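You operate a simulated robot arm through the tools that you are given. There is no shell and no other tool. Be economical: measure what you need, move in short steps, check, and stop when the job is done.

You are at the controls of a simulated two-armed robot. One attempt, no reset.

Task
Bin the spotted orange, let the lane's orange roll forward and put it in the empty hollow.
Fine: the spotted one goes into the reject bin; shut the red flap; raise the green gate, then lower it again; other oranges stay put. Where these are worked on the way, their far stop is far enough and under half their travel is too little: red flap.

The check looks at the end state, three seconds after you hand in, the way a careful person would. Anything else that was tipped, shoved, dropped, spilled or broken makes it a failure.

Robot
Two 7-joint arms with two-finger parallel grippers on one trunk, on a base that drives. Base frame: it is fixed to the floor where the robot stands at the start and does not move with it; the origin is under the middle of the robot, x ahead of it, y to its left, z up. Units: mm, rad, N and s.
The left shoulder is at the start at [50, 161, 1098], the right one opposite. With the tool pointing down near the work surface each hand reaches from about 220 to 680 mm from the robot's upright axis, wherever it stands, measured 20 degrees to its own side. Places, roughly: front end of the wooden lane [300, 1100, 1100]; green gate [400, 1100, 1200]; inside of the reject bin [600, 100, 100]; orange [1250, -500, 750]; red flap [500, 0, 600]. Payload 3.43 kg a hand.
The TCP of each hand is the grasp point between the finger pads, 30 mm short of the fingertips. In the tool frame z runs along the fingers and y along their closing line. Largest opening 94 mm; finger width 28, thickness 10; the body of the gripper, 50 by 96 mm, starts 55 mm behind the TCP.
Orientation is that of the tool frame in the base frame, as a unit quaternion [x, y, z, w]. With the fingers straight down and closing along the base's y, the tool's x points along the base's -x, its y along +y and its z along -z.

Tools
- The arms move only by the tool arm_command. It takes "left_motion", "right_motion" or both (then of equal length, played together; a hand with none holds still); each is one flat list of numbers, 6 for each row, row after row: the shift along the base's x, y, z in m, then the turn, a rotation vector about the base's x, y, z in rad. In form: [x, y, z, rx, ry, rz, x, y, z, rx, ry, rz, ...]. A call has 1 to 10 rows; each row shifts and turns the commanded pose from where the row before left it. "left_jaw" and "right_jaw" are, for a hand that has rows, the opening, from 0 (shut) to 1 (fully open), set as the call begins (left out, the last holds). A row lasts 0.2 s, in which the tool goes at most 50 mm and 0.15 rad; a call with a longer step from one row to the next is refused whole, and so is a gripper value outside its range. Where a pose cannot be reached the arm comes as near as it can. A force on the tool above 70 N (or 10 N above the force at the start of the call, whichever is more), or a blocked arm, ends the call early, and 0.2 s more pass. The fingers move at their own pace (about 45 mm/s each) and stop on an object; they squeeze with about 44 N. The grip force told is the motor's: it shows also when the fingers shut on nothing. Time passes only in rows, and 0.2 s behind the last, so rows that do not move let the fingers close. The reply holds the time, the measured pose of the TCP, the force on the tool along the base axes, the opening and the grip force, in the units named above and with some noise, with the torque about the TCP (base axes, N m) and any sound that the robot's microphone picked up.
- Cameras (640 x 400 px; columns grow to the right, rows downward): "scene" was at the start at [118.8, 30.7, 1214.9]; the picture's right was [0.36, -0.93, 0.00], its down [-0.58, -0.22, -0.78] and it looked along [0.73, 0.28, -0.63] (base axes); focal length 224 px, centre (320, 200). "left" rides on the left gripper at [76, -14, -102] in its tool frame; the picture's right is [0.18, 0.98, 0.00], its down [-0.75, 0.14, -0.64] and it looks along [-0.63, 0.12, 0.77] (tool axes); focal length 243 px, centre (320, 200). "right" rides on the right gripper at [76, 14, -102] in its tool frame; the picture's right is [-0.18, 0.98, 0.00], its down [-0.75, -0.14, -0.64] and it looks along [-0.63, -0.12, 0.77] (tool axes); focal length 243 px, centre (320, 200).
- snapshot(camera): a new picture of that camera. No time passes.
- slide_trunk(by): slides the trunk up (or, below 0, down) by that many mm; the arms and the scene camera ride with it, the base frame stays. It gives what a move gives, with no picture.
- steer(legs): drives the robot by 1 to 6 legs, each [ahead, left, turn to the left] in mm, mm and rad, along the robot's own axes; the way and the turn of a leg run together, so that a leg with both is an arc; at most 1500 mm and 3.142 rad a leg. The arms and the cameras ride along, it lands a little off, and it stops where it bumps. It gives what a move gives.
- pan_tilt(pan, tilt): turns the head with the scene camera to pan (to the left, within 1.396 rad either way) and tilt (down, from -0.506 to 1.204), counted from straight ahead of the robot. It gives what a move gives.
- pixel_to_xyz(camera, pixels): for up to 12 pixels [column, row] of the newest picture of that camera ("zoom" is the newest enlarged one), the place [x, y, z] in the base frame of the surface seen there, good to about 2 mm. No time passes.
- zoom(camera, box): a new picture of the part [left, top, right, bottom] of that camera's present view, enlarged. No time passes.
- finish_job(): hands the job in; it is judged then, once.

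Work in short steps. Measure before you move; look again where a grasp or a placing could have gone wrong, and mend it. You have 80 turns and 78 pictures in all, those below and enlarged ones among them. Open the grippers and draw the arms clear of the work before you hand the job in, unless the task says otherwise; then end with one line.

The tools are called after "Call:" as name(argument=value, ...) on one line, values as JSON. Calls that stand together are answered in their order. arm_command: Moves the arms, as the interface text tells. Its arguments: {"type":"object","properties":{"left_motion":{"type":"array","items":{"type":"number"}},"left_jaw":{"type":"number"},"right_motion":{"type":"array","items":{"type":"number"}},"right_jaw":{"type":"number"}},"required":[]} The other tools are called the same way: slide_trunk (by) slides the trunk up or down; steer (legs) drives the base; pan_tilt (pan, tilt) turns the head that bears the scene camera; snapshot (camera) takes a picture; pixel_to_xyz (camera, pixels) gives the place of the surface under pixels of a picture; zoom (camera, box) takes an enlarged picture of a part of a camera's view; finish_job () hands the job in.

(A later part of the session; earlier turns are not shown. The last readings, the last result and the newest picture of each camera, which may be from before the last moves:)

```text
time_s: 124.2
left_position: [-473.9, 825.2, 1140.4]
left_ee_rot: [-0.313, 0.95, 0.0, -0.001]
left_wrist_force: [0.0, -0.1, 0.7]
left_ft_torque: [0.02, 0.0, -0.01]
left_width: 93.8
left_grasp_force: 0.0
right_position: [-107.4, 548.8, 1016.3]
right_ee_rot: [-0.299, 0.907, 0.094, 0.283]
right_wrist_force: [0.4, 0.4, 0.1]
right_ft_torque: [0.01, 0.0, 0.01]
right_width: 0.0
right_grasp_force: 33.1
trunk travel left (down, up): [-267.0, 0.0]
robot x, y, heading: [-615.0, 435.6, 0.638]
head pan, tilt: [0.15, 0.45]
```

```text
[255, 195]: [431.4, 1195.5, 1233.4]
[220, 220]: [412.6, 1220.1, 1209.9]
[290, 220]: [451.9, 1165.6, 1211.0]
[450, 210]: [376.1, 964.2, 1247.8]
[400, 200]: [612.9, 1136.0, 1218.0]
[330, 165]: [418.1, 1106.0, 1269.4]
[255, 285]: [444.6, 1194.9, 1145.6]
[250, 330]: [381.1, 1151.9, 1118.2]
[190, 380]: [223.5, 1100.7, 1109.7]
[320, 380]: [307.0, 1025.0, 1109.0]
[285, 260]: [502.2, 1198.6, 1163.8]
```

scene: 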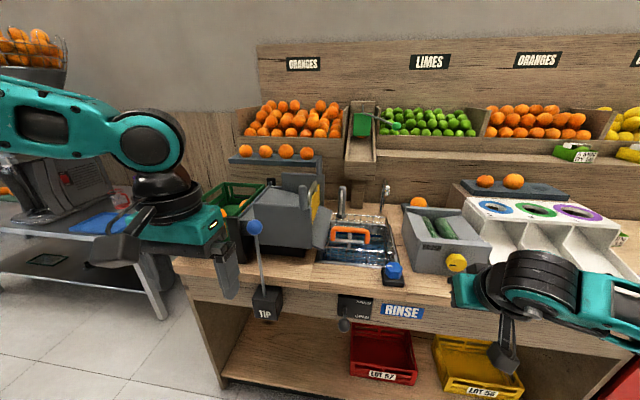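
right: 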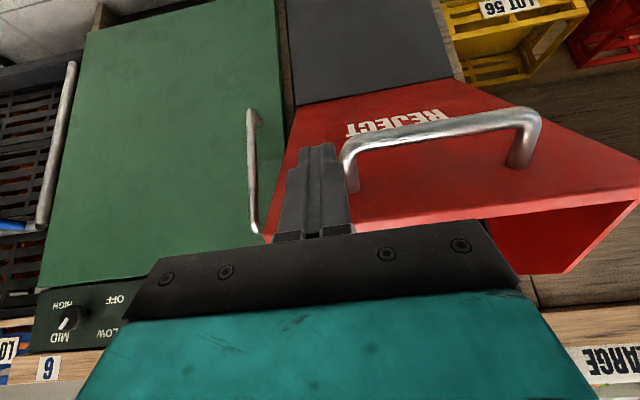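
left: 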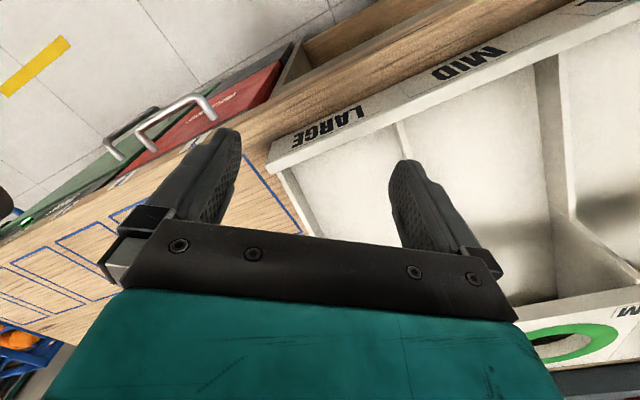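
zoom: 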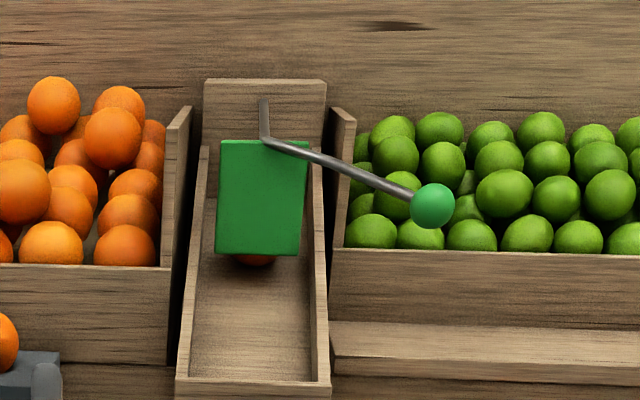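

The green knob sits at about (372,965,1248) on a rod that bends and runs back from the gate. I'll zoom in more to understand the mechanism.

Call:
zoom(camera="scene", box=[344, 95, 408, 135])

Call:
pixel_to_xyz(camera="zoom", pixels=[[186, 60], [188, 110], [192, 128], [240, 150], [300, 168], [360, 190], [420, 218], [480, 245], [525, 265], [550, 270], [90, 140], [270, 150]])

```text
10.00 times, centred on (376, 115) of scene
```

zoom: 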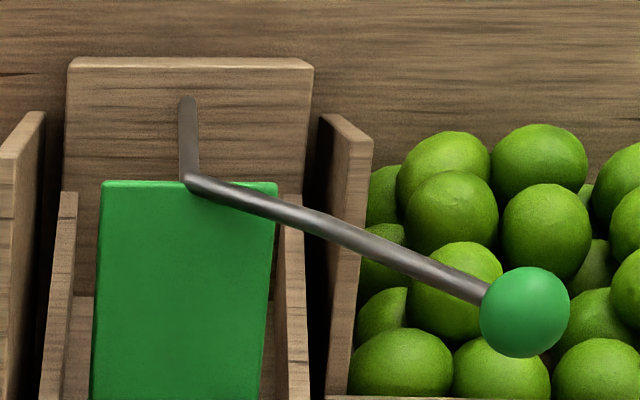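

```text
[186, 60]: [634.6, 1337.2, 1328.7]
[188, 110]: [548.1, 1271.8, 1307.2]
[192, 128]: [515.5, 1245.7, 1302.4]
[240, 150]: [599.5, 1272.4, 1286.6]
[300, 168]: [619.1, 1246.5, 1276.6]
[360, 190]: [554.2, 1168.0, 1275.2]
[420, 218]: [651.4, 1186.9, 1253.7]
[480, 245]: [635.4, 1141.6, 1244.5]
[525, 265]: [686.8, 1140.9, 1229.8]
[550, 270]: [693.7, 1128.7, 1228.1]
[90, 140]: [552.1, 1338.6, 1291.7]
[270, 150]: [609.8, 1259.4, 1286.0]
```

I misjudged the rows; I'll re-measure the rod and knob at the right pixels.

Call:
pixel_to_xyz(camera="zoom", pixels=[[187, 102], [188, 140], [190, 172], [195, 182], [240, 199], [300, 219], [360, 240], [420, 264], [470, 287], [525, 312], [495, 312], [555, 312]])

```text
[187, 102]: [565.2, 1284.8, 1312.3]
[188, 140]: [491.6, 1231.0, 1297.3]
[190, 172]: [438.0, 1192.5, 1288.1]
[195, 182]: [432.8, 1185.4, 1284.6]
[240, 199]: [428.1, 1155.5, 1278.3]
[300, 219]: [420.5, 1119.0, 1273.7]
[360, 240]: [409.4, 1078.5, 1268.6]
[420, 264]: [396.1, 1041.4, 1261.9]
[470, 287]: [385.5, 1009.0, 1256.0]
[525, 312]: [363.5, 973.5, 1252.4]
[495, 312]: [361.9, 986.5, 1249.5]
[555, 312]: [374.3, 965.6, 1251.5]
```

The rod appears hinged at the back board, so lifting the knob raises the gate. I'll raise the right hand for safety, then drive so that the left arm faces the knob (u −402, close to the bench).

Call:
arm_command(right_motion=[0, 0, 0.03, 0, 0, 0, 0, 0, 0.03, 0, 0, 0, 0, 0, 0.03, 0, 0, 0, 0, 0, 0.03, 0, 0, 0], right_jaw=0.3)

Call:
steer(legs=[[0, -312, -0.01], [325, 0, 0]])

Call:
pan_tilt(pan=0.35, tilt=0.4)

Call:
snapshot(camera="scene")

```text
time_s: 125.2
left_position: [-474.8, 825.3, 1141.4]
left_ee_rot: [-0.313, 0.95, -0.001, -0.001]
left_wrist_force: [1.1, -0.6, 0.7]
left_ft_torque: [0.01, 0.0, -0.02]
left_width: 94.1
left_grasp_force: 0.0
right_position: [-109.7, 547.6, 1137.0]
right_ee_rot: [-0.299, 0.907, 0.094, 0.281]
right_wrist_force: [-0.8, 0.0, 0.0]
right_ft_torque: [0.0, -0.01, -0.03]
right_width: 28.1
right_grasp_force: 0.0
trunk travel left (down, up): [-267.0, 0.0]
robot x, y, heading: [-613.8, 437.7, 0.636]
head pan, tilt: [0.15, 0.45]
```

```text
time_s: 130.3
left_position: [-21.2, 759.6, 1141.0]
left_ee_rot: [-0.31, 0.951, 0.0, -0.002]
left_wrist_force: [0.3, 0.5, -0.2]
left_ft_torque: [0.03, 0.08, -0.02]
left_width: 93.9
left_grasp_force: 0.1
right_position: [341.8, 480.1, 1135.9]
right_ee_rot: [-0.294, 0.908, 0.092, 0.283]
right_wrist_force: [0.9, -0.1, -0.3]
right_ft_torque: [0.0, -0.01, 0.03]
right_width: 28.1
right_grasp_force: 0.0
trunk travel left (down, up): [-267.0, 0.0]
robot x, y, heading: [-164.4, 371.6, 0.626]
head pan, tilt: [0.15, 0.45]
```

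```text
time_s: 131.0
left_position: [-21.8, 759.3, 1141.7]
left_ee_rot: [-0.31, 0.951, 0.0, -0.001]
left_wrist_force: [0.0, 0.8, -0.7]
left_ft_torque: [-0.03, 0.02, -0.03]
left_width: 94.1
left_grasp_force: 0.2
right_position: [341.3, 480.5, 1136.3]
right_ee_rot: [-0.296, 0.907, 0.094, 0.284]
right_wrist_force: [0.1, 0.2, 0.3]
right_ft_torque: [0.01, -0.02, -0.03]
right_width: 28.2
right_grasp_force: 0.1
trunk travel left (down, up): [-267.0, 0.0]
robot x, y, heading: [-167.3, 375.1, 0.627]
head pan, tilt: [0.351, 0.4]
```

```text
23 pictures are left
```

scene: 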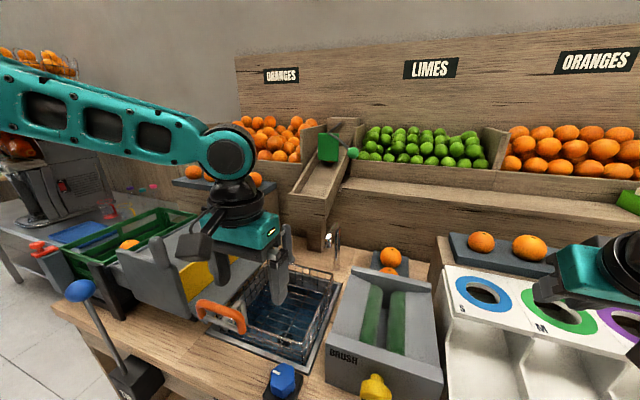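

Now the robot is close to the bench with the lane ahead-left. I'll zoom in on the knob at (352,153) to measure it from here.

Call:
zoom(camera="scene", box=[290, 110, 386, 170])

Call:
pixel_to_xyz(camera="zoom", pixels=[[415, 285], [395, 285], [435, 285], [415, 265], [415, 305], [365, 230], [330, 180], [250, 230], [250, 330], [290, 130]])

```text
6.67 times, centred on (338, 140) of scene
```

zoom: 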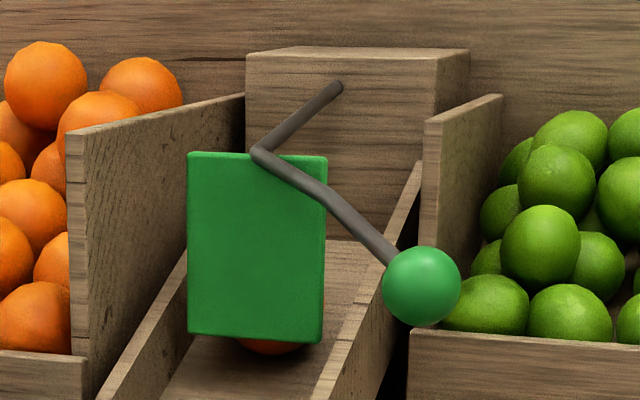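

```text
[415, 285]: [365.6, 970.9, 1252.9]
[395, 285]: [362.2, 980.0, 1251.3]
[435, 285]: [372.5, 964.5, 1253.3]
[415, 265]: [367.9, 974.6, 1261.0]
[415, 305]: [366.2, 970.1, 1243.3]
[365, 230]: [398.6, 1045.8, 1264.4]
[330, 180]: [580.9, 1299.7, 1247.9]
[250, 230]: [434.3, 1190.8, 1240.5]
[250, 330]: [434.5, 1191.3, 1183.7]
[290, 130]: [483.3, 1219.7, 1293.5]
```

Knob centre ≈ (378,983,1250). I'll creep 12 mm closer and bring the left hand, tilted 60° forward and turned slightly left, to a standoff 80 mm before it.

Call:
steer(legs=[[12, 0, 0]])

Call:
arm_command(left_motion=[0.0334, 0.0156, 0.026, 0.0769, -0.1061, 0, 0.0334, 0.0156, 0.026, 0.0769, -0.1061, 0, 0.0334, 0.0156, 0.026, 0.0769, -0.1061, 0, 0.0334, 0.0156, 0.026, 0.0769, -0.1061, 0, 0.0334, 0.0156, 0.026, 0.0769, -0.1061, 0, 0.0334, 0.0156, 0.026, 0.0769, -0.1061, 0, 0.0334, 0.0156, 0, 0.0769, -0.1061, 0, 0.0334, 0.0156, 0, 0.0769, -0.1061, 0, 0.0334, 0.0156, 0, 0, 0, 0.1, 0.0334, 0.0156, 0, 0, 0, 0.1], left_jaw=0.75)

Call:
snapshot(camera="left")

```text
time_s: 131.8
left_position: [-12.6, 766.4, 1140.0]
left_ee_rot: [-0.31, 0.951, 0.0, -0.001]
left_wrist_force: [-0.7, 0.4, -0.3]
left_ft_torque: [-0.01, -0.02, 0.01]
left_width: 94.1
left_grasp_force: 0.0
right_position: [351.6, 486.7, 1134.8]
right_ee_rot: [-0.296, 0.908, 0.092, 0.283]
right_wrist_force: [0.2, 0.1, -1.4]
right_ft_torque: [-0.02, -0.01, 0.0]
right_width: 28.2
right_grasp_force: 0.1
trunk travel left (down, up): [-267.0, 0.0]
robot x, y, heading: [-154.9, 382.1, 0.626]
head pan, tilt: [0.351, 0.4]
```

```text
time_s: 133.9
left_position: [259.7, 932.7, 1285.9]
left_ee_rot: [-0.35, 0.792, 0.201, 0.459]
left_wrist_force: [-0.2, 0.3, -0.6]
left_ft_torque: [0.01, 0.01, 0.01]
left_width: 70.3
left_grasp_force: 0.0
left hand out of reach, approached as far as the arm can: row 9, 10
right_position: [351.4, 487.8, 1137.0]
right_ee_rot: [-0.295, 0.908, 0.093, 0.283]
right_wrist_force: [-0.2, 0.3, 0.5]
right_ft_torque: [0.0, -0.02, 0.01]
right_width: 28.1
right_grasp_force: 0.1
trunk travel left (down, up): [-267.0, 0.0]
robot x, y, heading: [-154.6, 381.8, 0.626]
head pan, tilt: [0.351, 0.4]
```

```text
21 pictures are left
```

left: 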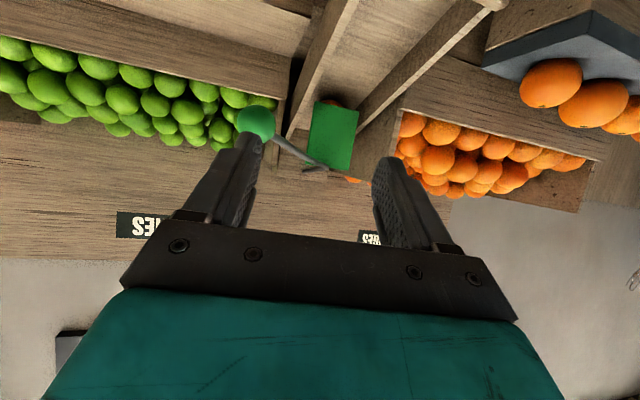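

The orientation was reached but the position fell 60 mm short. I'll undo the slight left yaw and move forward toward the knob's right side, to see how far the arm gets.

Call:
arm_command(left_motion=[0.02, -0.002, -0.006, 0, 0, -0.1, 0.02, -0.002, -0.006, 0, 0, -0.1, 0.02, 0, -0.006, 0, 0, 0])

```text
time_s: 134.8
left_position: [286.9, 930.7, 1270.7]
left_ee_rot: [-0.268, 0.823, 0.153, 0.476]
left_wrist_force: [-0.8, -0.2, -0.1]
left_ft_torque: [-0.03, -0.01, 0.01]
left_width: 70.3
left_grasp_force: 0.1
left hand out of reach, approached as far as the arm can: row 1, 2, 3
right_position: [350.8, 487.8, 1136.0]
right_ee_rot: [-0.296, 0.907, 0.094, 0.283]
right_wrist_force: [0.7, 0.4, 0.4]
right_ft_torque: [-0.01, 0.0, 0.0]
right_width: 28.3
right_grasp_force: 0.2
trunk travel left (down, up): [-267.0, 0.0]
robot x, y, heading: [-157.1, 385.6, 0.632]
head pan, tilt: [0.351, 0.4]
```

Straight-on reach stops about 100 mm short. The shoulder sits 161 mm to the side, so turning the robot to the right brings the left shoulder about 110 mm nearer. I'll retract the left hand, back off, and turn.

Call:
arm_command(left_motion=[-0.026, -0.0188, 0, -0.0587, 0.081, 0, -0.026, -0.0188, 0, -0.0587, 0.081, 0, -0.026, -0.0188, 0, -0.0587, 0.081, 0, -0.026, -0.0188, 0, -0.0587, 0.081, 0, -0.026, -0.0188, 0, 0, 0, 0, -0.026, -0.0188, 0, 0, 0, 0, -0.026, -0.0188, 0, 0, 0, 0, -0.026, -0.0188, 0, 0, 0, 0])

Call:
steer(legs=[[-150, 0, 0], [0, 116, 0], [0, 0, -1.0], [75, 117, 0]])

Call:
pan_tilt(pan=1.0, tilt=0.4)

Call:
snapshot(camera="scene")

```text
time_s: 136.6
left_position: [78.8, 777.0, 1272.9]
left_ee_rot: [-0.294, 0.901, 0.098, 0.304]
left_wrist_force: [-0.2, -0.1, -0.5]
left_ft_torque: [0.02, -0.02, 0.02]
left_width: 70.5
left_grasp_force: 0.0
right_position: [350.4, 487.1, 1138.0]
right_ee_rot: [-0.296, 0.907, 0.094, 0.284]
right_wrist_force: [-0.8, -0.3, 0.7]
right_ft_torque: [0.0, 0.01, -0.03]
right_width: 28.3
right_grasp_force: 0.1
trunk travel left (down, up): [-267.0, 0.0]
robot x, y, heading: [-152.7, 380.7, 0.63]
head pan, tilt: [0.351, 0.4]
```

```text
time_s: 143.1
left_position: [232.7, 478.4, 1271.8]
left_ee_rot: [0.181, 0.931, -0.062, 0.311]
left_wrist_force: [-0.6, 0.2, -0.4]
left_ft_torque: [0.0, 0.02, -0.04]
left_width: 70.4
left_grasp_force: 0.1
right_position: [126.8, 92.7, 1136.4]
right_ee_rot: [0.184, 0.937, -0.057, 0.293]
right_wrist_force: [0.6, 0.8, 0.1]
right_ft_torque: [0.02, -0.01, -0.01]
right_width: 27.9
right_grasp_force: 0.0
trunk travel left (down, up): [-267.0, 0.0]
robot x, y, heading: [-233.6, 471.3, -0.387]
head pan, tilt: [0.351, 0.4]
```

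```text
time_s: 144.1
left_position: [232.2, 478.0, 1270.6]
left_ee_rot: [0.181, 0.931, -0.061, 0.312]
left_wrist_force: [0.2, 0.3, 0.5]
left_ft_torque: [-0.01, 0.0, -0.02]
left_width: 70.5
left_grasp_force: 0.1
right_position: [125.8, 91.9, 1136.2]
right_ee_rot: [0.182, 0.937, -0.056, 0.293]
right_wrist_force: [-0.7, 0.1, -0.8]
right_ft_torque: [-0.01, 0.01, 0.03]
right_width: 28.2
right_grasp_force: 0.0
trunk travel left (down, up): [-267.0, 0.0]
robot x, y, heading: [-231.5, 467.0, -0.392]
head pan, tilt: [1.0, 0.4]
```

```text
20 pictures are left
```

scene: 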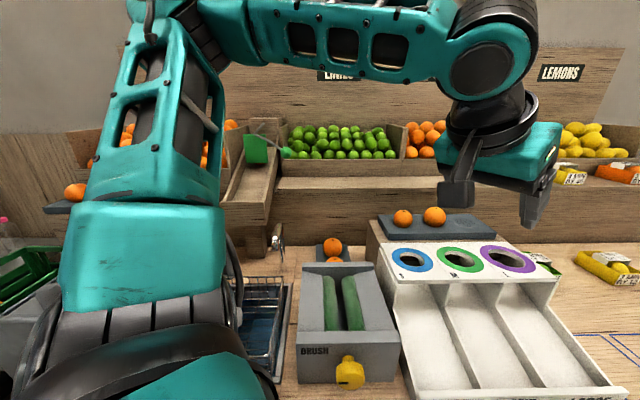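

Robot turned, left shoulder now about 630 mm from the knob. I'll nudge 45 mm closer to the bench, then swing the left hand to a standoff above the knob with heading ~0.9 rad.

Call:
steer(legs=[[24, 38, 0]])

Call:
arm_command(left_motion=[0.0075, 0.043, 0.006, 0, 0, 0.143, 0.0075, 0.043, 0.006, 0, 0, 0.143, 0.0075, 0.043, 0.006, 0, 0, 0.143, 0.0075, 0.043, 0.006, 0, 0, 0.143, 0.0075, 0.043, 0.006, 0, 0, 0.143, 0.0075, 0.043, 0.006, 0, 0, 0.143, 0.0075, 0.043, 0.006, 0, 0, 0.143, 0.0075, 0.043, 0.006, 0, 0, 0.143, 0.0075, 0.043, 0.006, 0, 0, 0.143])

Call:
snapshot(camera="left")

```text
time_s: 145.0
left_position: [243.6, 484.9, 1271.7]
left_ee_rot: [0.181, 0.93, -0.061, 0.313]
left_wrist_force: [-0.9, 0.1, 0.3]
left_ft_torque: [0.02, 0.0, 0.02]
left_width: 70.6
left_grasp_force: 0.0
right_position: [138.1, 100.3, 1136.6]
right_ee_rot: [0.183, 0.937, -0.056, 0.294]
right_wrist_force: [0.1, 1.0, 0.6]
right_ft_torque: [0.0, -0.02, 0.02]
right_width: 28.2
right_grasp_force: 0.0
trunk travel left (down, up): [-267.0, 0.0]
robot x, y, heading: [-216.5, 478.2, -0.386]
head pan, tilt: [1.0, 0.4]
stopped in leg 1: the robot was blocked; the commanded pose is now the measured one
```

```text
time_s: 147.0
left_position: [309.7, 873.0, 1325.3]
left_ee_rot: [-0.414, 0.853, 0.138, 0.287]
left_wrist_force: [-0.7, -0.2, 0.0]
left_ft_torque: [-0.02, -0.02, 0.0]
left_width: 70.4
left_grasp_force: 0.1
right_position: [138.9, 102.5, 1135.3]
right_ee_rot: [0.182, 0.937, -0.056, 0.293]
right_wrist_force: [0.8, 0.5, -0.3]
right_ft_torque: [-0.01, 0.0, -0.02]
right_width: 28.1
right_grasp_force: 0.1
trunk travel left (down, up): [-267.0, 0.0]
robot x, y, heading: [-220.9, 476.9, -0.386]
head pan, tilt: [1.0, 0.4]
```

```text
19 pictures are left
```

left: 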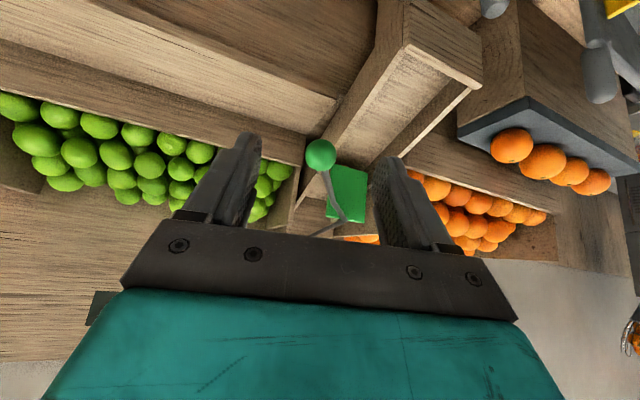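

The knob is centred between the fingers at (320,155). I'll measure it through the left camera.

Call:
pixel_to_xyz(camera="left", pixels=[[320, 155], [320, 145], [320, 165], [310, 155], [330, 155], [330, 195], [345, 195]])

```text
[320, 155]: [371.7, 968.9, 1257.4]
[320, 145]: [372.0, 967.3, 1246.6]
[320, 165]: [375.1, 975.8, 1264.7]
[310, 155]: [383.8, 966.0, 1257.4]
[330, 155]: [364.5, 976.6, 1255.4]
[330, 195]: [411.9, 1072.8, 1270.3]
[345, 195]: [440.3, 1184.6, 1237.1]
```

Knob centre (380,983,1250) confirmed. I'll move on axis and advance to straddle it, then close.

Call:
arm_command(left_motion=[0.0148, 0.0257, -0.0063, 0, 0, 0, 0.0148, 0.0257, -0.0063, 0, 0, 0, 0.0148, 0.0257, -0.0063, 0, 0, 0, 0.0075, 0.0095, -0.016, 0, 0, 0, 0.0075, 0.0095, -0.016, 0, 0, 0, 0.0075, 0.0095, -0.016, 0, 0, 0])

Call:
arm_command(left_motion=[0, 0, 0, 0, 0, 0, 0, 0, 0, 0, 0, 0, 0, 0, 0, 0, 0, 0, 0, 0, 0, 0, 0, 0], left_jaw=0.1)

Call:
snapshot(camera="left")

```text
time_s: 148.4
left_position: [379.1, 978.5, 1258.2]
left_ee_rot: [-0.413, 0.853, 0.138, 0.286]
left_wrist_force: [-0.5, -0.3, -0.3]
left_ft_torque: [0.02, -0.02, -0.02]
left_width: 70.5
left_grasp_force: 0.1
right_position: [137.1, 100.2, 1137.0]
right_ee_rot: [0.182, 0.937, -0.056, 0.293]
right_wrist_force: [0.3, 0.5, -0.1]
right_ft_torque: [0.02, 0.03, 0.02]
right_width: 28.0
right_grasp_force: 0.1
trunk travel left (down, up): [-267.0, 0.0]
robot x, y, heading: [-220.7, 472.1, -0.387]
head pan, tilt: [1.0, 0.4]
```

```text
time_s: 149.4
left_position: [378.1, 977.3, 1258.6]
left_ee_rot: [-0.413, 0.853, 0.138, 0.286]
left_wrist_force: [-0.8, 1.0, -1.2]
left_ft_torque: [-0.04, 0.11, 0.05]
left_width: 34.7
left_grasp_force: 45.0
right_position: [138.1, 100.5, 1136.7]
right_ee_rot: [0.183, 0.937, -0.056, 0.293]
right_wrist_force: [0.5, 0.3, 0.1]
right_ft_torque: [0.0, 0.0, 0.0]
right_width: 28.2
right_grasp_force: 0.0
trunk travel left (down, up): [-267.0, 0.0]
robot x, y, heading: [-216.3, 476.0, -0.386]
head pan, tilt: [1.0, 0.4]
```

```text
18 pictures are left
```

left: 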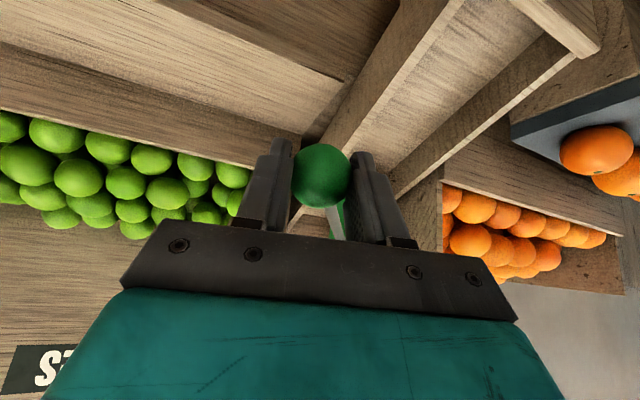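

Knob held (34.7 mm). I'll lift 40 mm gently and read the forces.

Call:
arm_command(left_motion=[0, 0, 0.01, 0, 0, 0, 0, 0, 0.01, 0, 0, 0, 0, 0, 0.01, 0, 0, 0, 0, 0, 0.01, 0, 0, 0])

Call:
zoom(camera="scene", box=[200, 90, 328, 170])

```text
time_s: 150.4
left_position: [374.7, 976.8, 1300.5]
left_ee_rot: [-0.413, 0.853, 0.138, 0.287]
left_wrist_force: [-15.6, -7.1, -5.6]
left_ft_torque: [-0.82, 0.76, 0.12]
left_width: 34.9
left_grasp_force: 45.0
right_position: [137.5, 100.6, 1136.6]
right_ee_rot: [0.183, 0.937, -0.055, 0.294]
right_wrist_force: [0.2, -0.5, 0.0]
right_ft_torque: [-0.01, 0.02, 0.01]
right_width: 28.3
right_grasp_force: 0.1
trunk travel left (down, up): [-267.0, 0.0]
robot x, y, heading: [-220.8, 477.1, -0.387]
head pan, tilt: [1.0, 0.4]
```

```text
5.00 times, centred on (264, 130) of scene
```

zoom: 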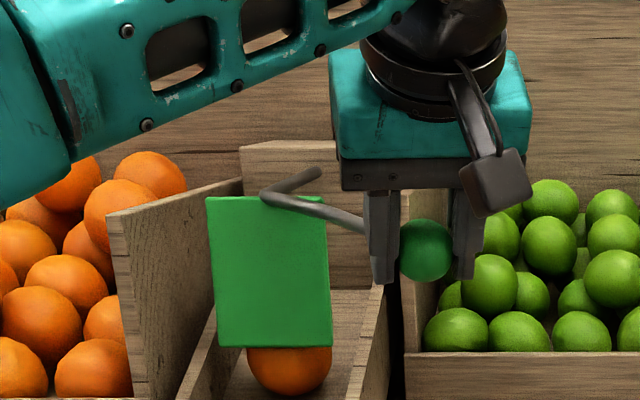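

The gate rises as expected and the forces are modest. I'll lift on by about 75 mm with a slight outward offset and look.

Call:
arm_command(left_motion=[-0.003, -0.002, 0.015, 0, 0, 0, 0, 0, 0.015, 0, 0, 0, 0, 0, 0.015, 0, 0, 0, 0.001, 0.0005, 0.015, 0, 0, 0, 0.001, 0.0005, 0.015, 0, 0, 0])

Call:
zoom(camera="scene", box=[180, 80, 340, 250])

```text
time_s: 151.6
left_position: [377.3, 979.1, 1366.1]
left_ee_rot: [-0.414, 0.856, 0.139, 0.278]
left_wrist_force: [-13.3, -6.3, -35.6]
left_ft_torque: [-0.16, 0.1, 0.07]
left_width: 35.1
left_grasp_force: 45.0
right_position: [138.4, 102.4, 1135.7]
right_ee_rot: [0.183, 0.937, -0.057, 0.292]
right_wrist_force: [-0.8, -1.0, 0.0]
right_ft_torque: [0.01, 0.01, -0.03]
right_width: 28.4
right_grasp_force: 0.0
trunk travel left (down, up): [-267.0, 0.0]
robot x, y, heading: [-221.8, 477.2, -0.391]
head pan, tilt: [1.0, 0.4]
```

```text
2.35 times, centred on (260, 165) of scene
```

zoom: 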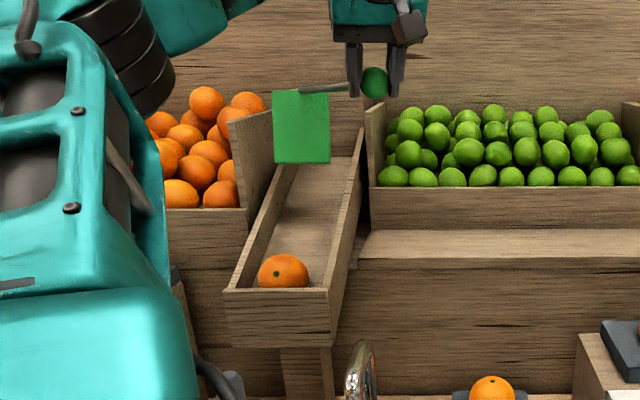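

The orange rolled to the lane's front end and the gate reached its upper stop. I'll lower the knob back the same way.

Call:
arm_command(left_motion=[-0.001, -0.0005, -0.015, 0, 0, 0, -0.001, -0.0005, -0.015, 0, 0, 0, 0, 0, -0.015, 0, 0, 0, 0, 0, -0.015, 0, 0, 0, 0.003, 0.002, -0.015, 0, 0, 0, 0, 0, -0.01, 0, 0, 0, 0, 0, -0.01, 0, 0, 0, 0, 0, -0.01, 0, 0, 0, 0, 0, -0.01, 0, 0, 0])

Call:
arm_command(left_motion=[0, 0, -0.003, 0, 0, 0, 0, 0, 0, 0, 0, 0])

Call:
zoom(camera="scene", box=[180, 90, 340, 190])

```text
time_s: 153.6
left_position: [378.4, 980.2, 1258.4]
left_ee_rot: [-0.414, 0.852, 0.137, 0.289]
left_wrist_force: [8.5, 13.5, 8.7]
left_ft_torque: [0.39, -0.2, -0.05]
left_width: 34.9
left_grasp_force: 45.1
right_position: [137.7, 102.0, 1137.0]
right_ee_rot: [0.182, 0.937, -0.056, 0.293]
right_wrist_force: [0.7, -0.2, -0.2]
right_ft_torque: [-0.02, -0.01, -0.01]
right_width: 28.4
right_grasp_force: 0.1
trunk travel left (down, up): [-267.0, 0.0]
robot x, y, heading: [-217.5, 474.1, -0.389]
head pan, tilt: [1.0, 0.4]
```

```text
time_s: 154.2
left_position: [379.3, 979.9, 1260.3]
left_ee_rot: [-0.415, 0.852, 0.138, 0.289]
left_wrist_force: [14.7, 18.7, 21.1]
left_ft_torque: [-0.32, 0.04, -0.09]
left_width: 35.0
left_grasp_force: 44.8
right_position: [138.0, 101.6, 1136.6]
right_ee_rot: [0.183, 0.937, -0.056, 0.293]
right_wrist_force: [-0.4, -0.1, 0.5]
right_ft_torque: [0.02, -0.01, 0.02]
right_width: 28.4
right_grasp_force: 0.1
trunk travel left (down, up): [-267.0, 0.0]
robot x, y, heading: [-217.0, 472.8, -0.384]
head pan, tilt: [1.0, 0.4]
```

```text
4.00 times, centred on (260, 140) of scene
```

zoom: 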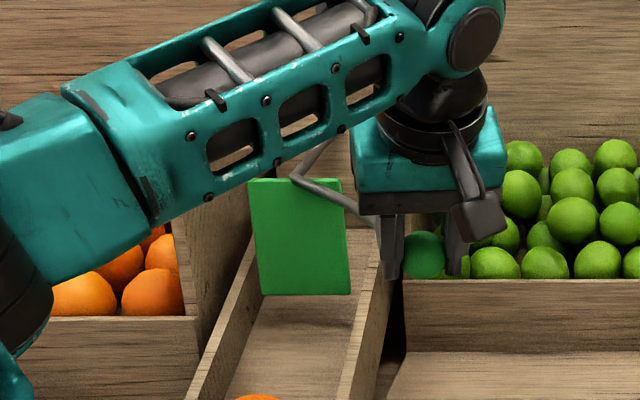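

The gate is back at its bottom stop. I'll release the knob and retreat along the finger axis, then measure the orange at the lane front.

Call:
arm_command(left_motion=[0, 0, 0, 0, 0, 0, 0, 0, 0, 0, 0, 0, 0, 0, 0, 0, 0, 0], left_jaw=0.75)

Call:
arm_command(left_motion=[-0.0095, -0.012, 0.02, 0, 0, 0, -0.0095, -0.012, 0.02, 0, 0, 0, -0.0095, -0.012, 0.02, 0, 0, 0, -0.0095, -0.012, 0.02, 0, 0, 0, -0.02, -0.03, 0, 0, 0, 0, -0.02, -0.03, 0, 0, 0, 0, -0.02, -0.03, 0, 0, 0, 0, -0.02, -0.03, 0, 0, 0, 0])

Call:
snapshot(camera="left")

Call:
zoom(camera="scene", box=[200, 110, 312, 220])

```text
time_s: 155.0
left_position: [377.1, 976.9, 1256.2]
left_ee_rot: [-0.413, 0.853, 0.137, 0.287]
left_wrist_force: [1.3, 0.4, -0.1]
left_ft_torque: [-0.02, -0.02, -0.02]
left_width: 70.5
left_grasp_force: 0.0
right_position: [138.4, 101.4, 1135.9]
right_ee_rot: [0.182, 0.937, -0.055, 0.293]
right_wrist_force: [-0.7, 0.1, 0.5]
right_ft_torque: [-0.02, 0.01, -0.01]
right_width: 28.4
right_grasp_force: 0.1
trunk travel left (down, up): [-267.0, 0.0]
robot x, y, heading: [-214.4, 474.8, -0.388]
head pan, tilt: [1.0, 0.4]
```

```text
time_s: 156.8
left_position: [257.7, 809.2, 1333.7]
left_ee_rot: [-0.413, 0.853, 0.139, 0.288]
left_wrist_force: [-0.9, -1.0, -0.6]
left_ft_torque: [0.03, -0.02, 0.01]
left_width: 70.5
left_grasp_force: 0.1
right_position: [138.6, 100.0, 1136.0]
right_ee_rot: [0.182, 0.937, -0.055, 0.293]
right_wrist_force: [0.8, -0.5, 0.0]
right_ft_torque: [0.0, 0.0, -0.03]
right_width: 28.2
right_grasp_force: 0.0
trunk travel left (down, up): [-267.0, 0.0]
robot x, y, heading: [-216.3, 477.6, -0.382]
head pan, tilt: [1.0, 0.4]
```

```text
14 pictures are left
```

left: 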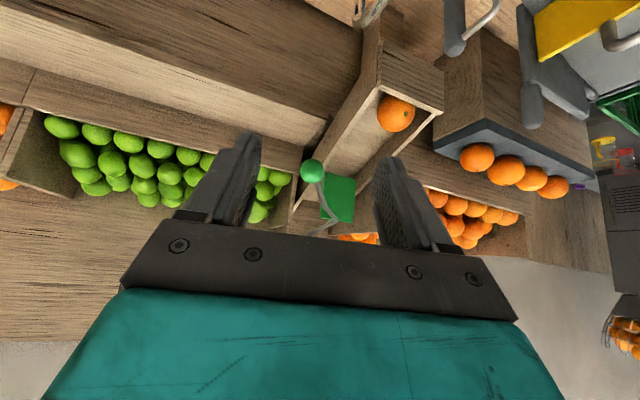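

```text
3.64 times, centred on (256, 165) of scene
```

zoom: 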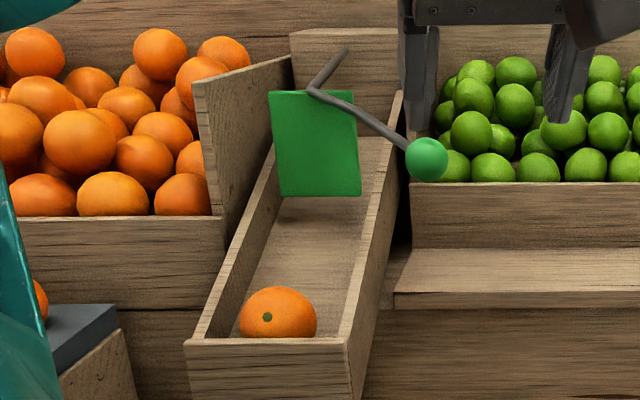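

The gate is down and the orange rests against the front board. I'll measure the orange, wall tops and lane width.

Call:
pixel_to_xyz(camera="zoom", pixels=[[278, 312], [278, 292], [245, 312], [312, 312], [200, 330], [352, 330], [205, 337], [345, 340], [275, 340], [365, 250], [240, 250], [300, 250]])

Call:
pixel_to_xyz(camera="left", pixels=[[396, 113], [396, 103], [385, 113], [407, 113], [376, 85], [438, 110], [405, 135], [382, 130], [425, 122], [350, 140]])

```text
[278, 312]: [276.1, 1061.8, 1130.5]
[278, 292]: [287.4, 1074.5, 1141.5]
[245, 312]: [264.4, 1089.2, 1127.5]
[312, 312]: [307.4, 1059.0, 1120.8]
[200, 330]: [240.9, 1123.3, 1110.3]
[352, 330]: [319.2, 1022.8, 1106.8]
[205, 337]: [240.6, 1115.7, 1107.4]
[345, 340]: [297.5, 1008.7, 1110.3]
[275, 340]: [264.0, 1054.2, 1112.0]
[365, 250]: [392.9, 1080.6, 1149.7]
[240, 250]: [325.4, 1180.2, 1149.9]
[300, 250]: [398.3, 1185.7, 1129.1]
```

```text
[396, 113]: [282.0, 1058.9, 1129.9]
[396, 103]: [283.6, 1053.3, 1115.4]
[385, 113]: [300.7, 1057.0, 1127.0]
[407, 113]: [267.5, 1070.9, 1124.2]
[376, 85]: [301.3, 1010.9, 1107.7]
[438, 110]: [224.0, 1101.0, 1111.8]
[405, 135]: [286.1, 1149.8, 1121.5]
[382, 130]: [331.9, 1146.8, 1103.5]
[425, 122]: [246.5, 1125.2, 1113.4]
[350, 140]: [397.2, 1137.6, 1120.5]
```

Orange centre ≈ (288,1083,1112), level with the tops of the lane walls; inner lane width about 100 mm. I'll set the opening to 72 mm, align the hand with the lane and go to a standoff 70 mm above the grasp.

Call:
arm_command(left_motion=[-0.0025, 0.0398, -0.0242, 0, 0, -0.05, -0.0025, 0.0398, -0.0242, 0, 0, -0.05, -0.0025, 0.0398, -0.0242, 0, 0, -0.05, -0.0025, 0.0398, -0.0242, 0, 0, -0.05, -0.0025, 0.0398, -0.0242, 0, 0, -0.05, -0.0025, 0.0398, -0.0242, 0, 0, -0.05], left_jaw=0.77)

Call:
snapshot(camera="left")

```text
time_s: 158.2
left_position: [243.7, 1049.1, 1188.5]
left_ee_rot: [-0.28, 0.905, 0.093, 0.306]
left_wrist_force: [0.1, 0.5, 0.1]
left_ft_torque: [-0.03, 0.0, -0.03]
left_width: 72.5
left_grasp_force: 0.1
right_position: [137.5, 101.5, 1136.1]
right_ee_rot: [0.183, 0.937, -0.056, 0.292]
right_wrist_force: [-0.2, 0.2, 0.2]
right_ft_torque: [0.02, -0.01, 0.03]
right_width: 28.0
right_grasp_force: 0.0
trunk travel left (down, up): [-267.0, 0.0]
robot x, y, heading: [-219.5, 478.4, -0.386]
head pan, tilt: [1.0, 0.4]
```

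```text
12 pictures are left
```

left: 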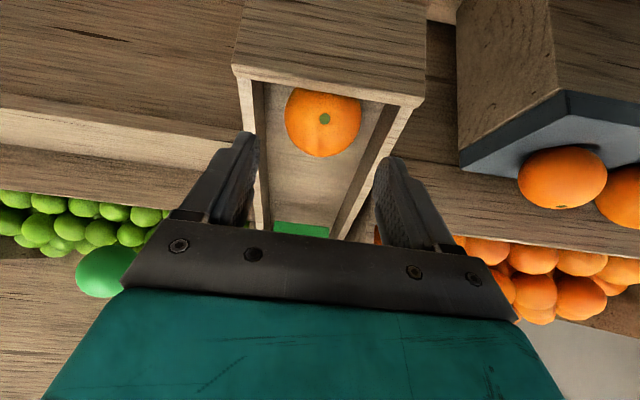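

The orange at (323,122) is well centred in the lane with ~28 mm on each side. I'll advance and close on it.

Call:
arm_command(left_motion=[0.0093, 0.007, -0.0155, 0, 0, 0, 0.0093, 0.007, -0.0155, 0, 0, 0, 0.0093, 0.007, -0.0155, 0, 0, 0, 0.0093, 0.007, -0.0155, 0, 0, 0])

Call:
arm_command(left_motion=[0, 0, 0, 0, 0, 0, 0, 0, 0, 0, 0, 0, 0, 0, 0, 0, 0, 0], left_jaw=0.4)

Call:
snapshot(camera="left")

```text
time_s: 159.2
left_position: [281.9, 1076.7, 1129.4]
left_ee_rot: [-0.281, 0.905, 0.094, 0.304]
left_wrist_force: [0.3, -1.0, 0.4]
left_ft_torque: [0.0, 0.02, -0.02]
left_width: 72.5
left_grasp_force: 0.0
right_position: [136.8, 102.4, 1135.7]
right_ee_rot: [0.182, 0.937, -0.056, 0.292]
right_wrist_force: [-0.5, 0.3, -0.9]
right_ft_torque: [0.0, -0.02, -0.05]
right_width: 28.4
right_grasp_force: 0.1
trunk travel left (down, up): [-267.0, 0.0]
robot x, y, heading: [-220.4, 478.1, -0.385]
head pan, tilt: [1.0, 0.4]
```

```text
time_s: 160.0
left_position: [281.9, 1077.6, 1129.2]
left_ee_rot: [-0.281, 0.905, 0.094, 0.304]
left_wrist_force: [-1.1, 1.7, 1.0]
left_ft_torque: [0.11, 0.04, -0.03]
left_width: 63.5
left_grasp_force: 43.6
right_position: [138.7, 101.3, 1137.7]
right_ee_rot: [0.183, 0.937, -0.056, 0.293]
right_wrist_force: [0.4, -1.0, -0.5]
right_ft_torque: [0.01, 0.03, 0.01]
right_width: 28.4
right_grasp_force: 0.1
trunk travel left (down, up): [-267.0, 0.0]
robot x, y, heading: [-216.6, 477.3, -0.385]
head pan, tilt: [1.0, 0.4]
```

```text
11 pictures are left
```

left: 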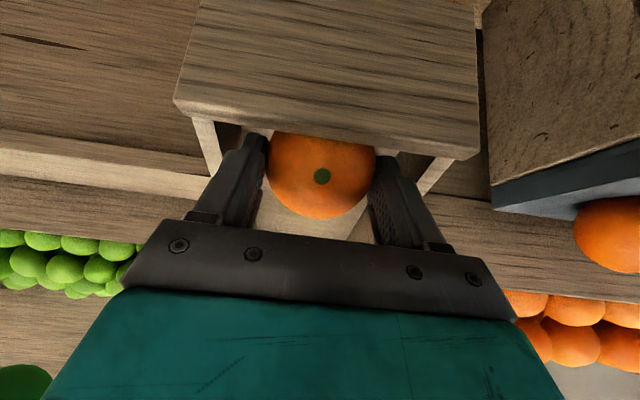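

Held at 63.5 mm. I'll lift it straight up 110 mm, then draw back 190 mm toward the robot.

Call:
arm_command(left_motion=[0, 0, 0.02, 0, 0, 0, 0, 0, 0.025, 0, 0, 0, 0, 0, 0.03, 0, 0, 0, 0, 0, 0.035, 0, 0, 0, -0.02, -0.033, 0.01, 0, 0, 0, -0.02, -0.033, 0, 0, 0, 0, -0.02, -0.033, 0, 0, 0, 0, -0.02, -0.033, 0, 0, 0, 0, -0.02, -0.033, 0, 0, 0, 0])

Call:
snapshot(camera="scene")

```text
time_s: 162.0
left_position: [182.4, 910.3, 1248.0]
left_ee_rot: [-0.282, 0.905, 0.094, 0.304]
left_wrist_force: [-0.3, 0.0, -1.6]
left_ft_torque: [-0.01, 0.01, -0.01]
left_width: 63.6
left_grasp_force: 44.0
right_position: [138.5, 101.6, 1137.2]
right_ee_rot: [0.183, 0.937, -0.056, 0.293]
right_wrist_force: [0.0, -0.5, 0.6]
right_ft_torque: [-0.02, -0.01, -0.02]
right_width: 27.7
right_grasp_force: 0.1
trunk travel left (down, up): [-267.0, 0.0]
robot x, y, heading: [-217.0, 477.8, -0.385]
head pan, tilt: [1.0, 0.4]
```

```text
10 pictures are left
```

scene: 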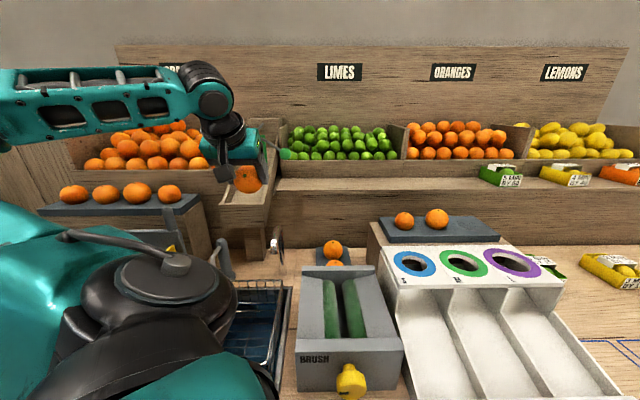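

The orange is held, and the slate's right hollow is empty. I'll back off from the bench, shift 535 mm along it, and return toward it for placing.

Call:
steer(legs=[[-42, -68, 0], [454, -284, 0], [29, 47, 0]])

Call:
snapshot(camera="scene")

```text
time_s: 166.7
left_position: [478.0, 471.5, 1248.3]
left_ee_rot: [-0.288, 0.903, 0.096, 0.303]
left_wrist_force: [0.2, 0.1, -2.4]
left_ft_torque: [0.0, 0.04, 0.01]
left_width: 63.4
left_grasp_force: 43.9
right_position: [446.1, -338.1, 1136.6]
right_ee_rot: [0.175, 0.939, -0.054, 0.292]
right_wrist_force: [0.3, 0.4, -0.1]
right_ft_torque: [-0.02, 0.03, 0.0]
right_width: 28.0
right_grasp_force: 0.0
trunk travel left (down, up): [-267.0, 0.0]
robot x, y, heading: [87.1, 32.2, -0.366]
head pan, tilt: [1.0, 0.4]
```

```text
9 pictures are left
```

scene: 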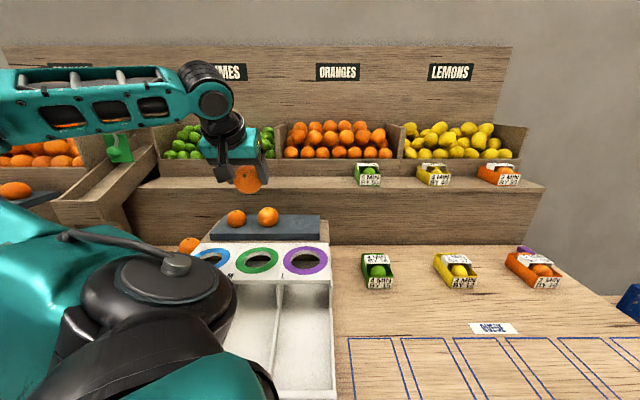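

The empty third hollow should be near (300,222). I'll zoom in on it and measure.

Call:
zoom(camera="scene", box=[205, 195, 333, 275])

Call:
pixel_to_xyz(camera="zoom", pixels=[[155, 115], [315, 105], [470, 130], [450, 130], [490, 130], [470, 115], [470, 145], [430, 125], [510, 125], [560, 180], [470, 170]])

```text
5.00 times, centred on (269, 235) of scene
```

zoom: 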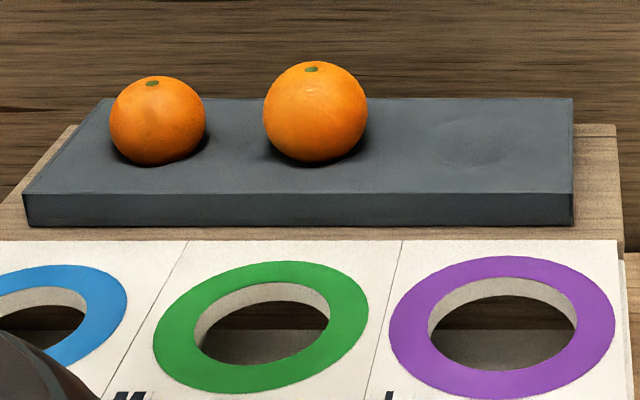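

```text
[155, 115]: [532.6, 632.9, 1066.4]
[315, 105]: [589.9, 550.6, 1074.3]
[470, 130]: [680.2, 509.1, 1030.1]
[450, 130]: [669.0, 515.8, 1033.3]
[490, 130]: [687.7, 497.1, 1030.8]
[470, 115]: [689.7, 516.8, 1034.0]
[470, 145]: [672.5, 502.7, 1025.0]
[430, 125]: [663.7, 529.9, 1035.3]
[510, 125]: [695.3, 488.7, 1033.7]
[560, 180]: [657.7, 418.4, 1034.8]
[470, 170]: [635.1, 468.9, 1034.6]
```

Hollow centre is consistent at about (663,490), resting centre height 1057. I'll bring the orange 80 mm above its place and check with the left camera.

Call:
arm_command(left_motion=[0.0352, 0.0025, -0.0192, 0, 0, 0, 0.0352, 0.0025, -0.0192, 0, 0, 0, 0.0352, 0.0025, -0.0192, 0, 0, 0, 0.0352, 0.0025, -0.0192, 0, 0, 0, 0.0352, 0.0025, -0.0192, 0, 0, 0])

Call:
snapshot(camera="left")

```text
time_s: 167.9
left_position: [654.9, 482.6, 1150.9]
left_ee_rot: [-0.289, 0.903, 0.095, 0.303]
left_wrist_force: [0.4, -0.3, -1.5]
left_ft_torque: [-0.03, 0.04, 0.0]
left_width: 63.4
left_grasp_force: 43.8
right_position: [446.4, -339.6, 1136.9]
right_ee_rot: [0.175, 0.938, -0.054, 0.293]
right_wrist_force: [-0.4, -0.2, 0.1]
right_ft_torque: [-0.01, 0.0, 0.0]
right_width: 28.3
right_grasp_force: 0.0
trunk travel left (down, up): [-267.0, 0.0]
robot x, y, heading: [86.5, 30.5, -0.377]
head pan, tilt: [1.0, 0.4]
```

```text
7 pictures are left
```

left: 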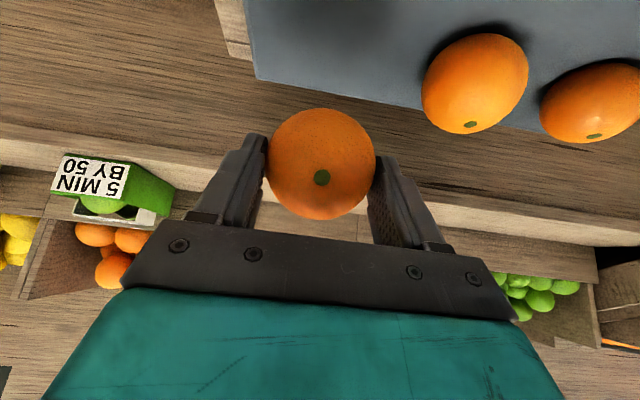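

Aligned; image suggests the orange centre is ~25 mm ahead of the TCP, so the target TCP is (651,482,1077). I'll lower most of the way, then in small steps feeling for contact.

Call:
arm_command(left_motion=[-0.003, 0, -0.018, 0, 0, 0, 0, 0, -0.018, 0, 0, 0, 0, 0, -0.018, 0, 0, 0, 0, 0, -0.015, 0, 0, 0])

Call:
arm_command(left_motion=[0, 0, -0.002, 0, 0, 0, 0, 0, -0.002, 0, 0, 0])

```text
time_s: 168.9
left_position: [651.2, 484.1, 1082.6]
left_ee_rot: [-0.288, 0.903, 0.094, 0.304]
left_wrist_force: [0.5, 0.9, -2.4]
left_ft_torque: [0.02, 0.04, -0.01]
left_width: 63.2
left_grasp_force: 43.9
right_position: [446.0, -338.8, 1136.0]
right_ee_rot: [0.176, 0.938, -0.054, 0.293]
right_wrist_force: [0.4, 0.5, 0.5]
right_ft_torque: [0.01, 0.02, -0.05]
right_width: 28.1
right_grasp_force: 0.1
trunk travel left (down, up): [-267.0, 0.0]
robot x, y, heading: [81.7, 29.4, -0.371]
head pan, tilt: [1.0, 0.4]
```

```text
time_s: 169.5
left_position: [650.2, 483.2, 1079.7]
left_ee_rot: [-0.288, 0.903, 0.096, 0.303]
left_wrist_force: [1.3, -0.2, -2.0]
left_ft_torque: [0.0, 0.0, 0.01]
left_width: 63.4
left_grasp_force: 43.4
right_position: [446.0, -339.3, 1137.0]
right_ee_rot: [0.175, 0.938, -0.054, 0.293]
right_wrist_force: [0.1, -0.1, 0.7]
right_ft_torque: [-0.02, 0.0, 0.01]
right_width: 28.1
right_grasp_force: 0.2
trunk travel left (down, up): [-267.0, 0.0]
robot x, y, heading: [81.3, 29.7, -0.371]
head pan, tilt: [1.0, 0.4]
```

No contact yet (z force −2 N); I'll step down further in 2 mm rows.

Call:
arm_command(left_motion=[0, 0, -0.002, 0, 0, 0, 0, 0, -0.001, 0, 0, 0])

Call:
arm_command(left_motion=[0, 0, -0.002, 0, 0, 0])

Call:
snapshot(camera="left")

```text
time_s: 170.1
left_position: [650.6, 484.9, 1079.1]
left_ee_rot: [-0.288, 0.902, 0.096, 0.306]
left_wrist_force: [2.1, 1.8, 6.9]
left_ft_torque: [0.03, -0.01, 0.0]
left_width: 63.5
left_grasp_force: 43.7
right_position: [444.0, -340.0, 1136.7]
right_ee_rot: [0.175, 0.938, -0.053, 0.293]
right_wrist_force: [-0.1, 0.3, -0.1]
right_ft_torque: [-0.02, 0.02, -0.03]
right_width: 28.1
right_grasp_force: 0.0
trunk travel left (down, up): [-267.0, 0.0]
robot x, y, heading: [85.4, 28.0, -0.375]
head pan, tilt: [1.0, 0.4]
```

```text
time_s: 170.5
left_position: [650.5, 484.6, 1077.6]
left_ee_rot: [-0.288, 0.901, 0.097, 0.308]
left_wrist_force: [4.8, 4.8, 16.0]
left_ft_torque: [0.09, -0.02, -0.02]
left_width: 63.6
left_grasp_force: 44.3
right_position: [444.2, -339.4, 1136.8]
right_ee_rot: [0.174, 0.939, -0.053, 0.293]
right_wrist_force: [0.1, 0.0, 0.0]
right_ft_torque: [-0.02, -0.01, 0.02]
right_width: 28.2
right_grasp_force: 0.0
trunk travel left (down, up): [-267.0, 0.0]
robot x, y, heading: [83.4, 28.1, -0.37]
head pan, tilt: [1.0, 0.4]
```

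```text
6 pictures are left
```

left: 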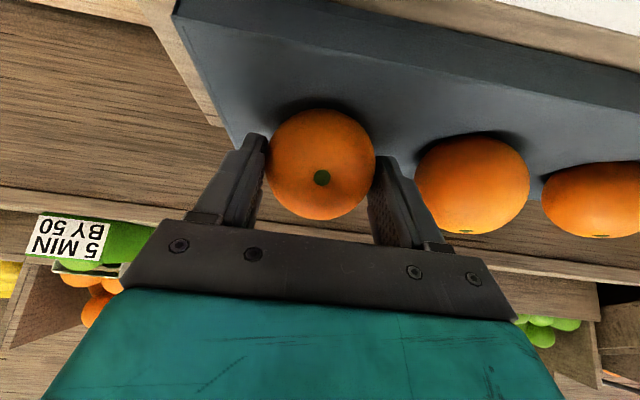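

Contact at the expected height with 16 N: it is seated. I'll ease the pressure and open to 78 mm, keeping clear of the middle orange, then withdraw along the finger axis.

Call:
arm_command(left_motion=[0, 0, 0.002, 0, 0, 0])

Call:
arm_command(left_motion=[0, 0, 0, 0, 0, 0, 0, 0, 0, 0, 0, 0, 0, 0, 0, 0, 0, 0], left_jaw=0.83)

Call:
arm_command(left_motion=[-0.0049, -0.0035, 0.008, 0, 0, 0, -0.0098, -0.007, 0.016, 0, 0, 0, -0.0098, -0.007, 0.016, 0, 0, 0, -0.0098, -0.007, 0.016, 0, 0, 0, -0.0098, -0.007, 0.016, 0, 0, 0, -0.0098, -0.007, 0.016, 0, 0, 0])

Call:
snapshot(camera="left")

```text
time_s: 170.9
left_position: [650.8, 484.7, 1077.9]
left_ee_rot: [-0.289, 0.902, 0.095, 0.306]
left_wrist_force: [9.6, 6.6, 15.7]
left_ft_torque: [0.17, -0.26, 0.01]
left_width: 63.4
left_grasp_force: 43.7
right_position: [446.1, -339.0, 1136.6]
right_ee_rot: [0.175, 0.938, -0.053, 0.293]
right_wrist_force: [-0.1, -0.4, 0.2]
right_ft_torque: [-0.04, -0.03, 0.0]
right_width: 28.2
right_grasp_force: 0.0
trunk travel left (down, up): [-267.0, 0.0]
robot x, y, heading: [86.0, 30.0, -0.373]
head pan, tilt: [1.0, 0.4]
```

```text
time_s: 171.7
left_position: [649.7, 482.6, 1076.5]
left_ee_rot: [-0.288, 0.903, 0.097, 0.303]
left_wrist_force: [0.1, -0.2, 0.3]
left_ft_torque: [0.0, 0.01, -0.03]
left_width: 78.0
left_grasp_force: 0.0
right_position: [444.9, -339.3, 1136.1]
right_ee_rot: [0.174, 0.939, -0.053, 0.293]
right_wrist_force: [0.6, 0.6, 0.6]
right_ft_torque: [-0.01, -0.01, 0.0]
right_width: 28.1
right_grasp_force: 0.1
trunk travel left (down, up): [-267.0, 0.0]
robot x, y, heading: [84.9, 30.5, -0.378]
head pan, tilt: [1.0, 0.4]
```

```text
time_s: 173.1
left_position: [596.0, 445.9, 1166.5]
left_ee_rot: [-0.289, 0.903, 0.095, 0.303]
left_wrist_force: [-0.7, 0.4, -0.6]
left_ft_torque: [-0.01, -0.01, -0.01]
left_width: 78.0
left_grasp_force: 0.1
right_position: [445.0, -340.4, 1136.5]
right_ee_rot: [0.175, 0.938, -0.054, 0.294]
right_wrist_force: [0.2, 0.8, 0.2]
right_ft_torque: [-0.02, 0.01, 0.03]
right_width: 28.3
right_grasp_force: 0.0
trunk travel left (down, up): [-267.0, 0.0]
robot x, y, heading: [85.0, 29.2, -0.372]
head pan, tilt: [1.0, 0.4]
```

```text
5 pictures are left
```

left: 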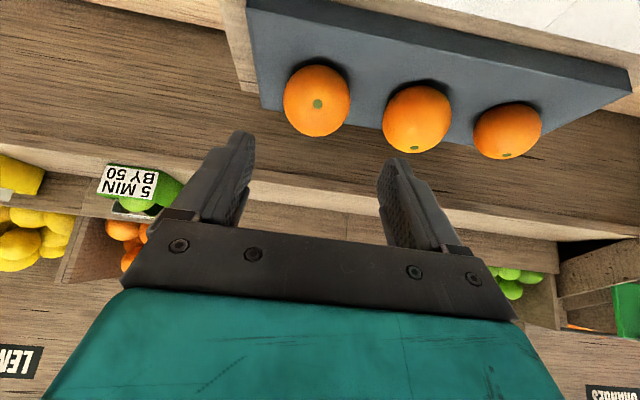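

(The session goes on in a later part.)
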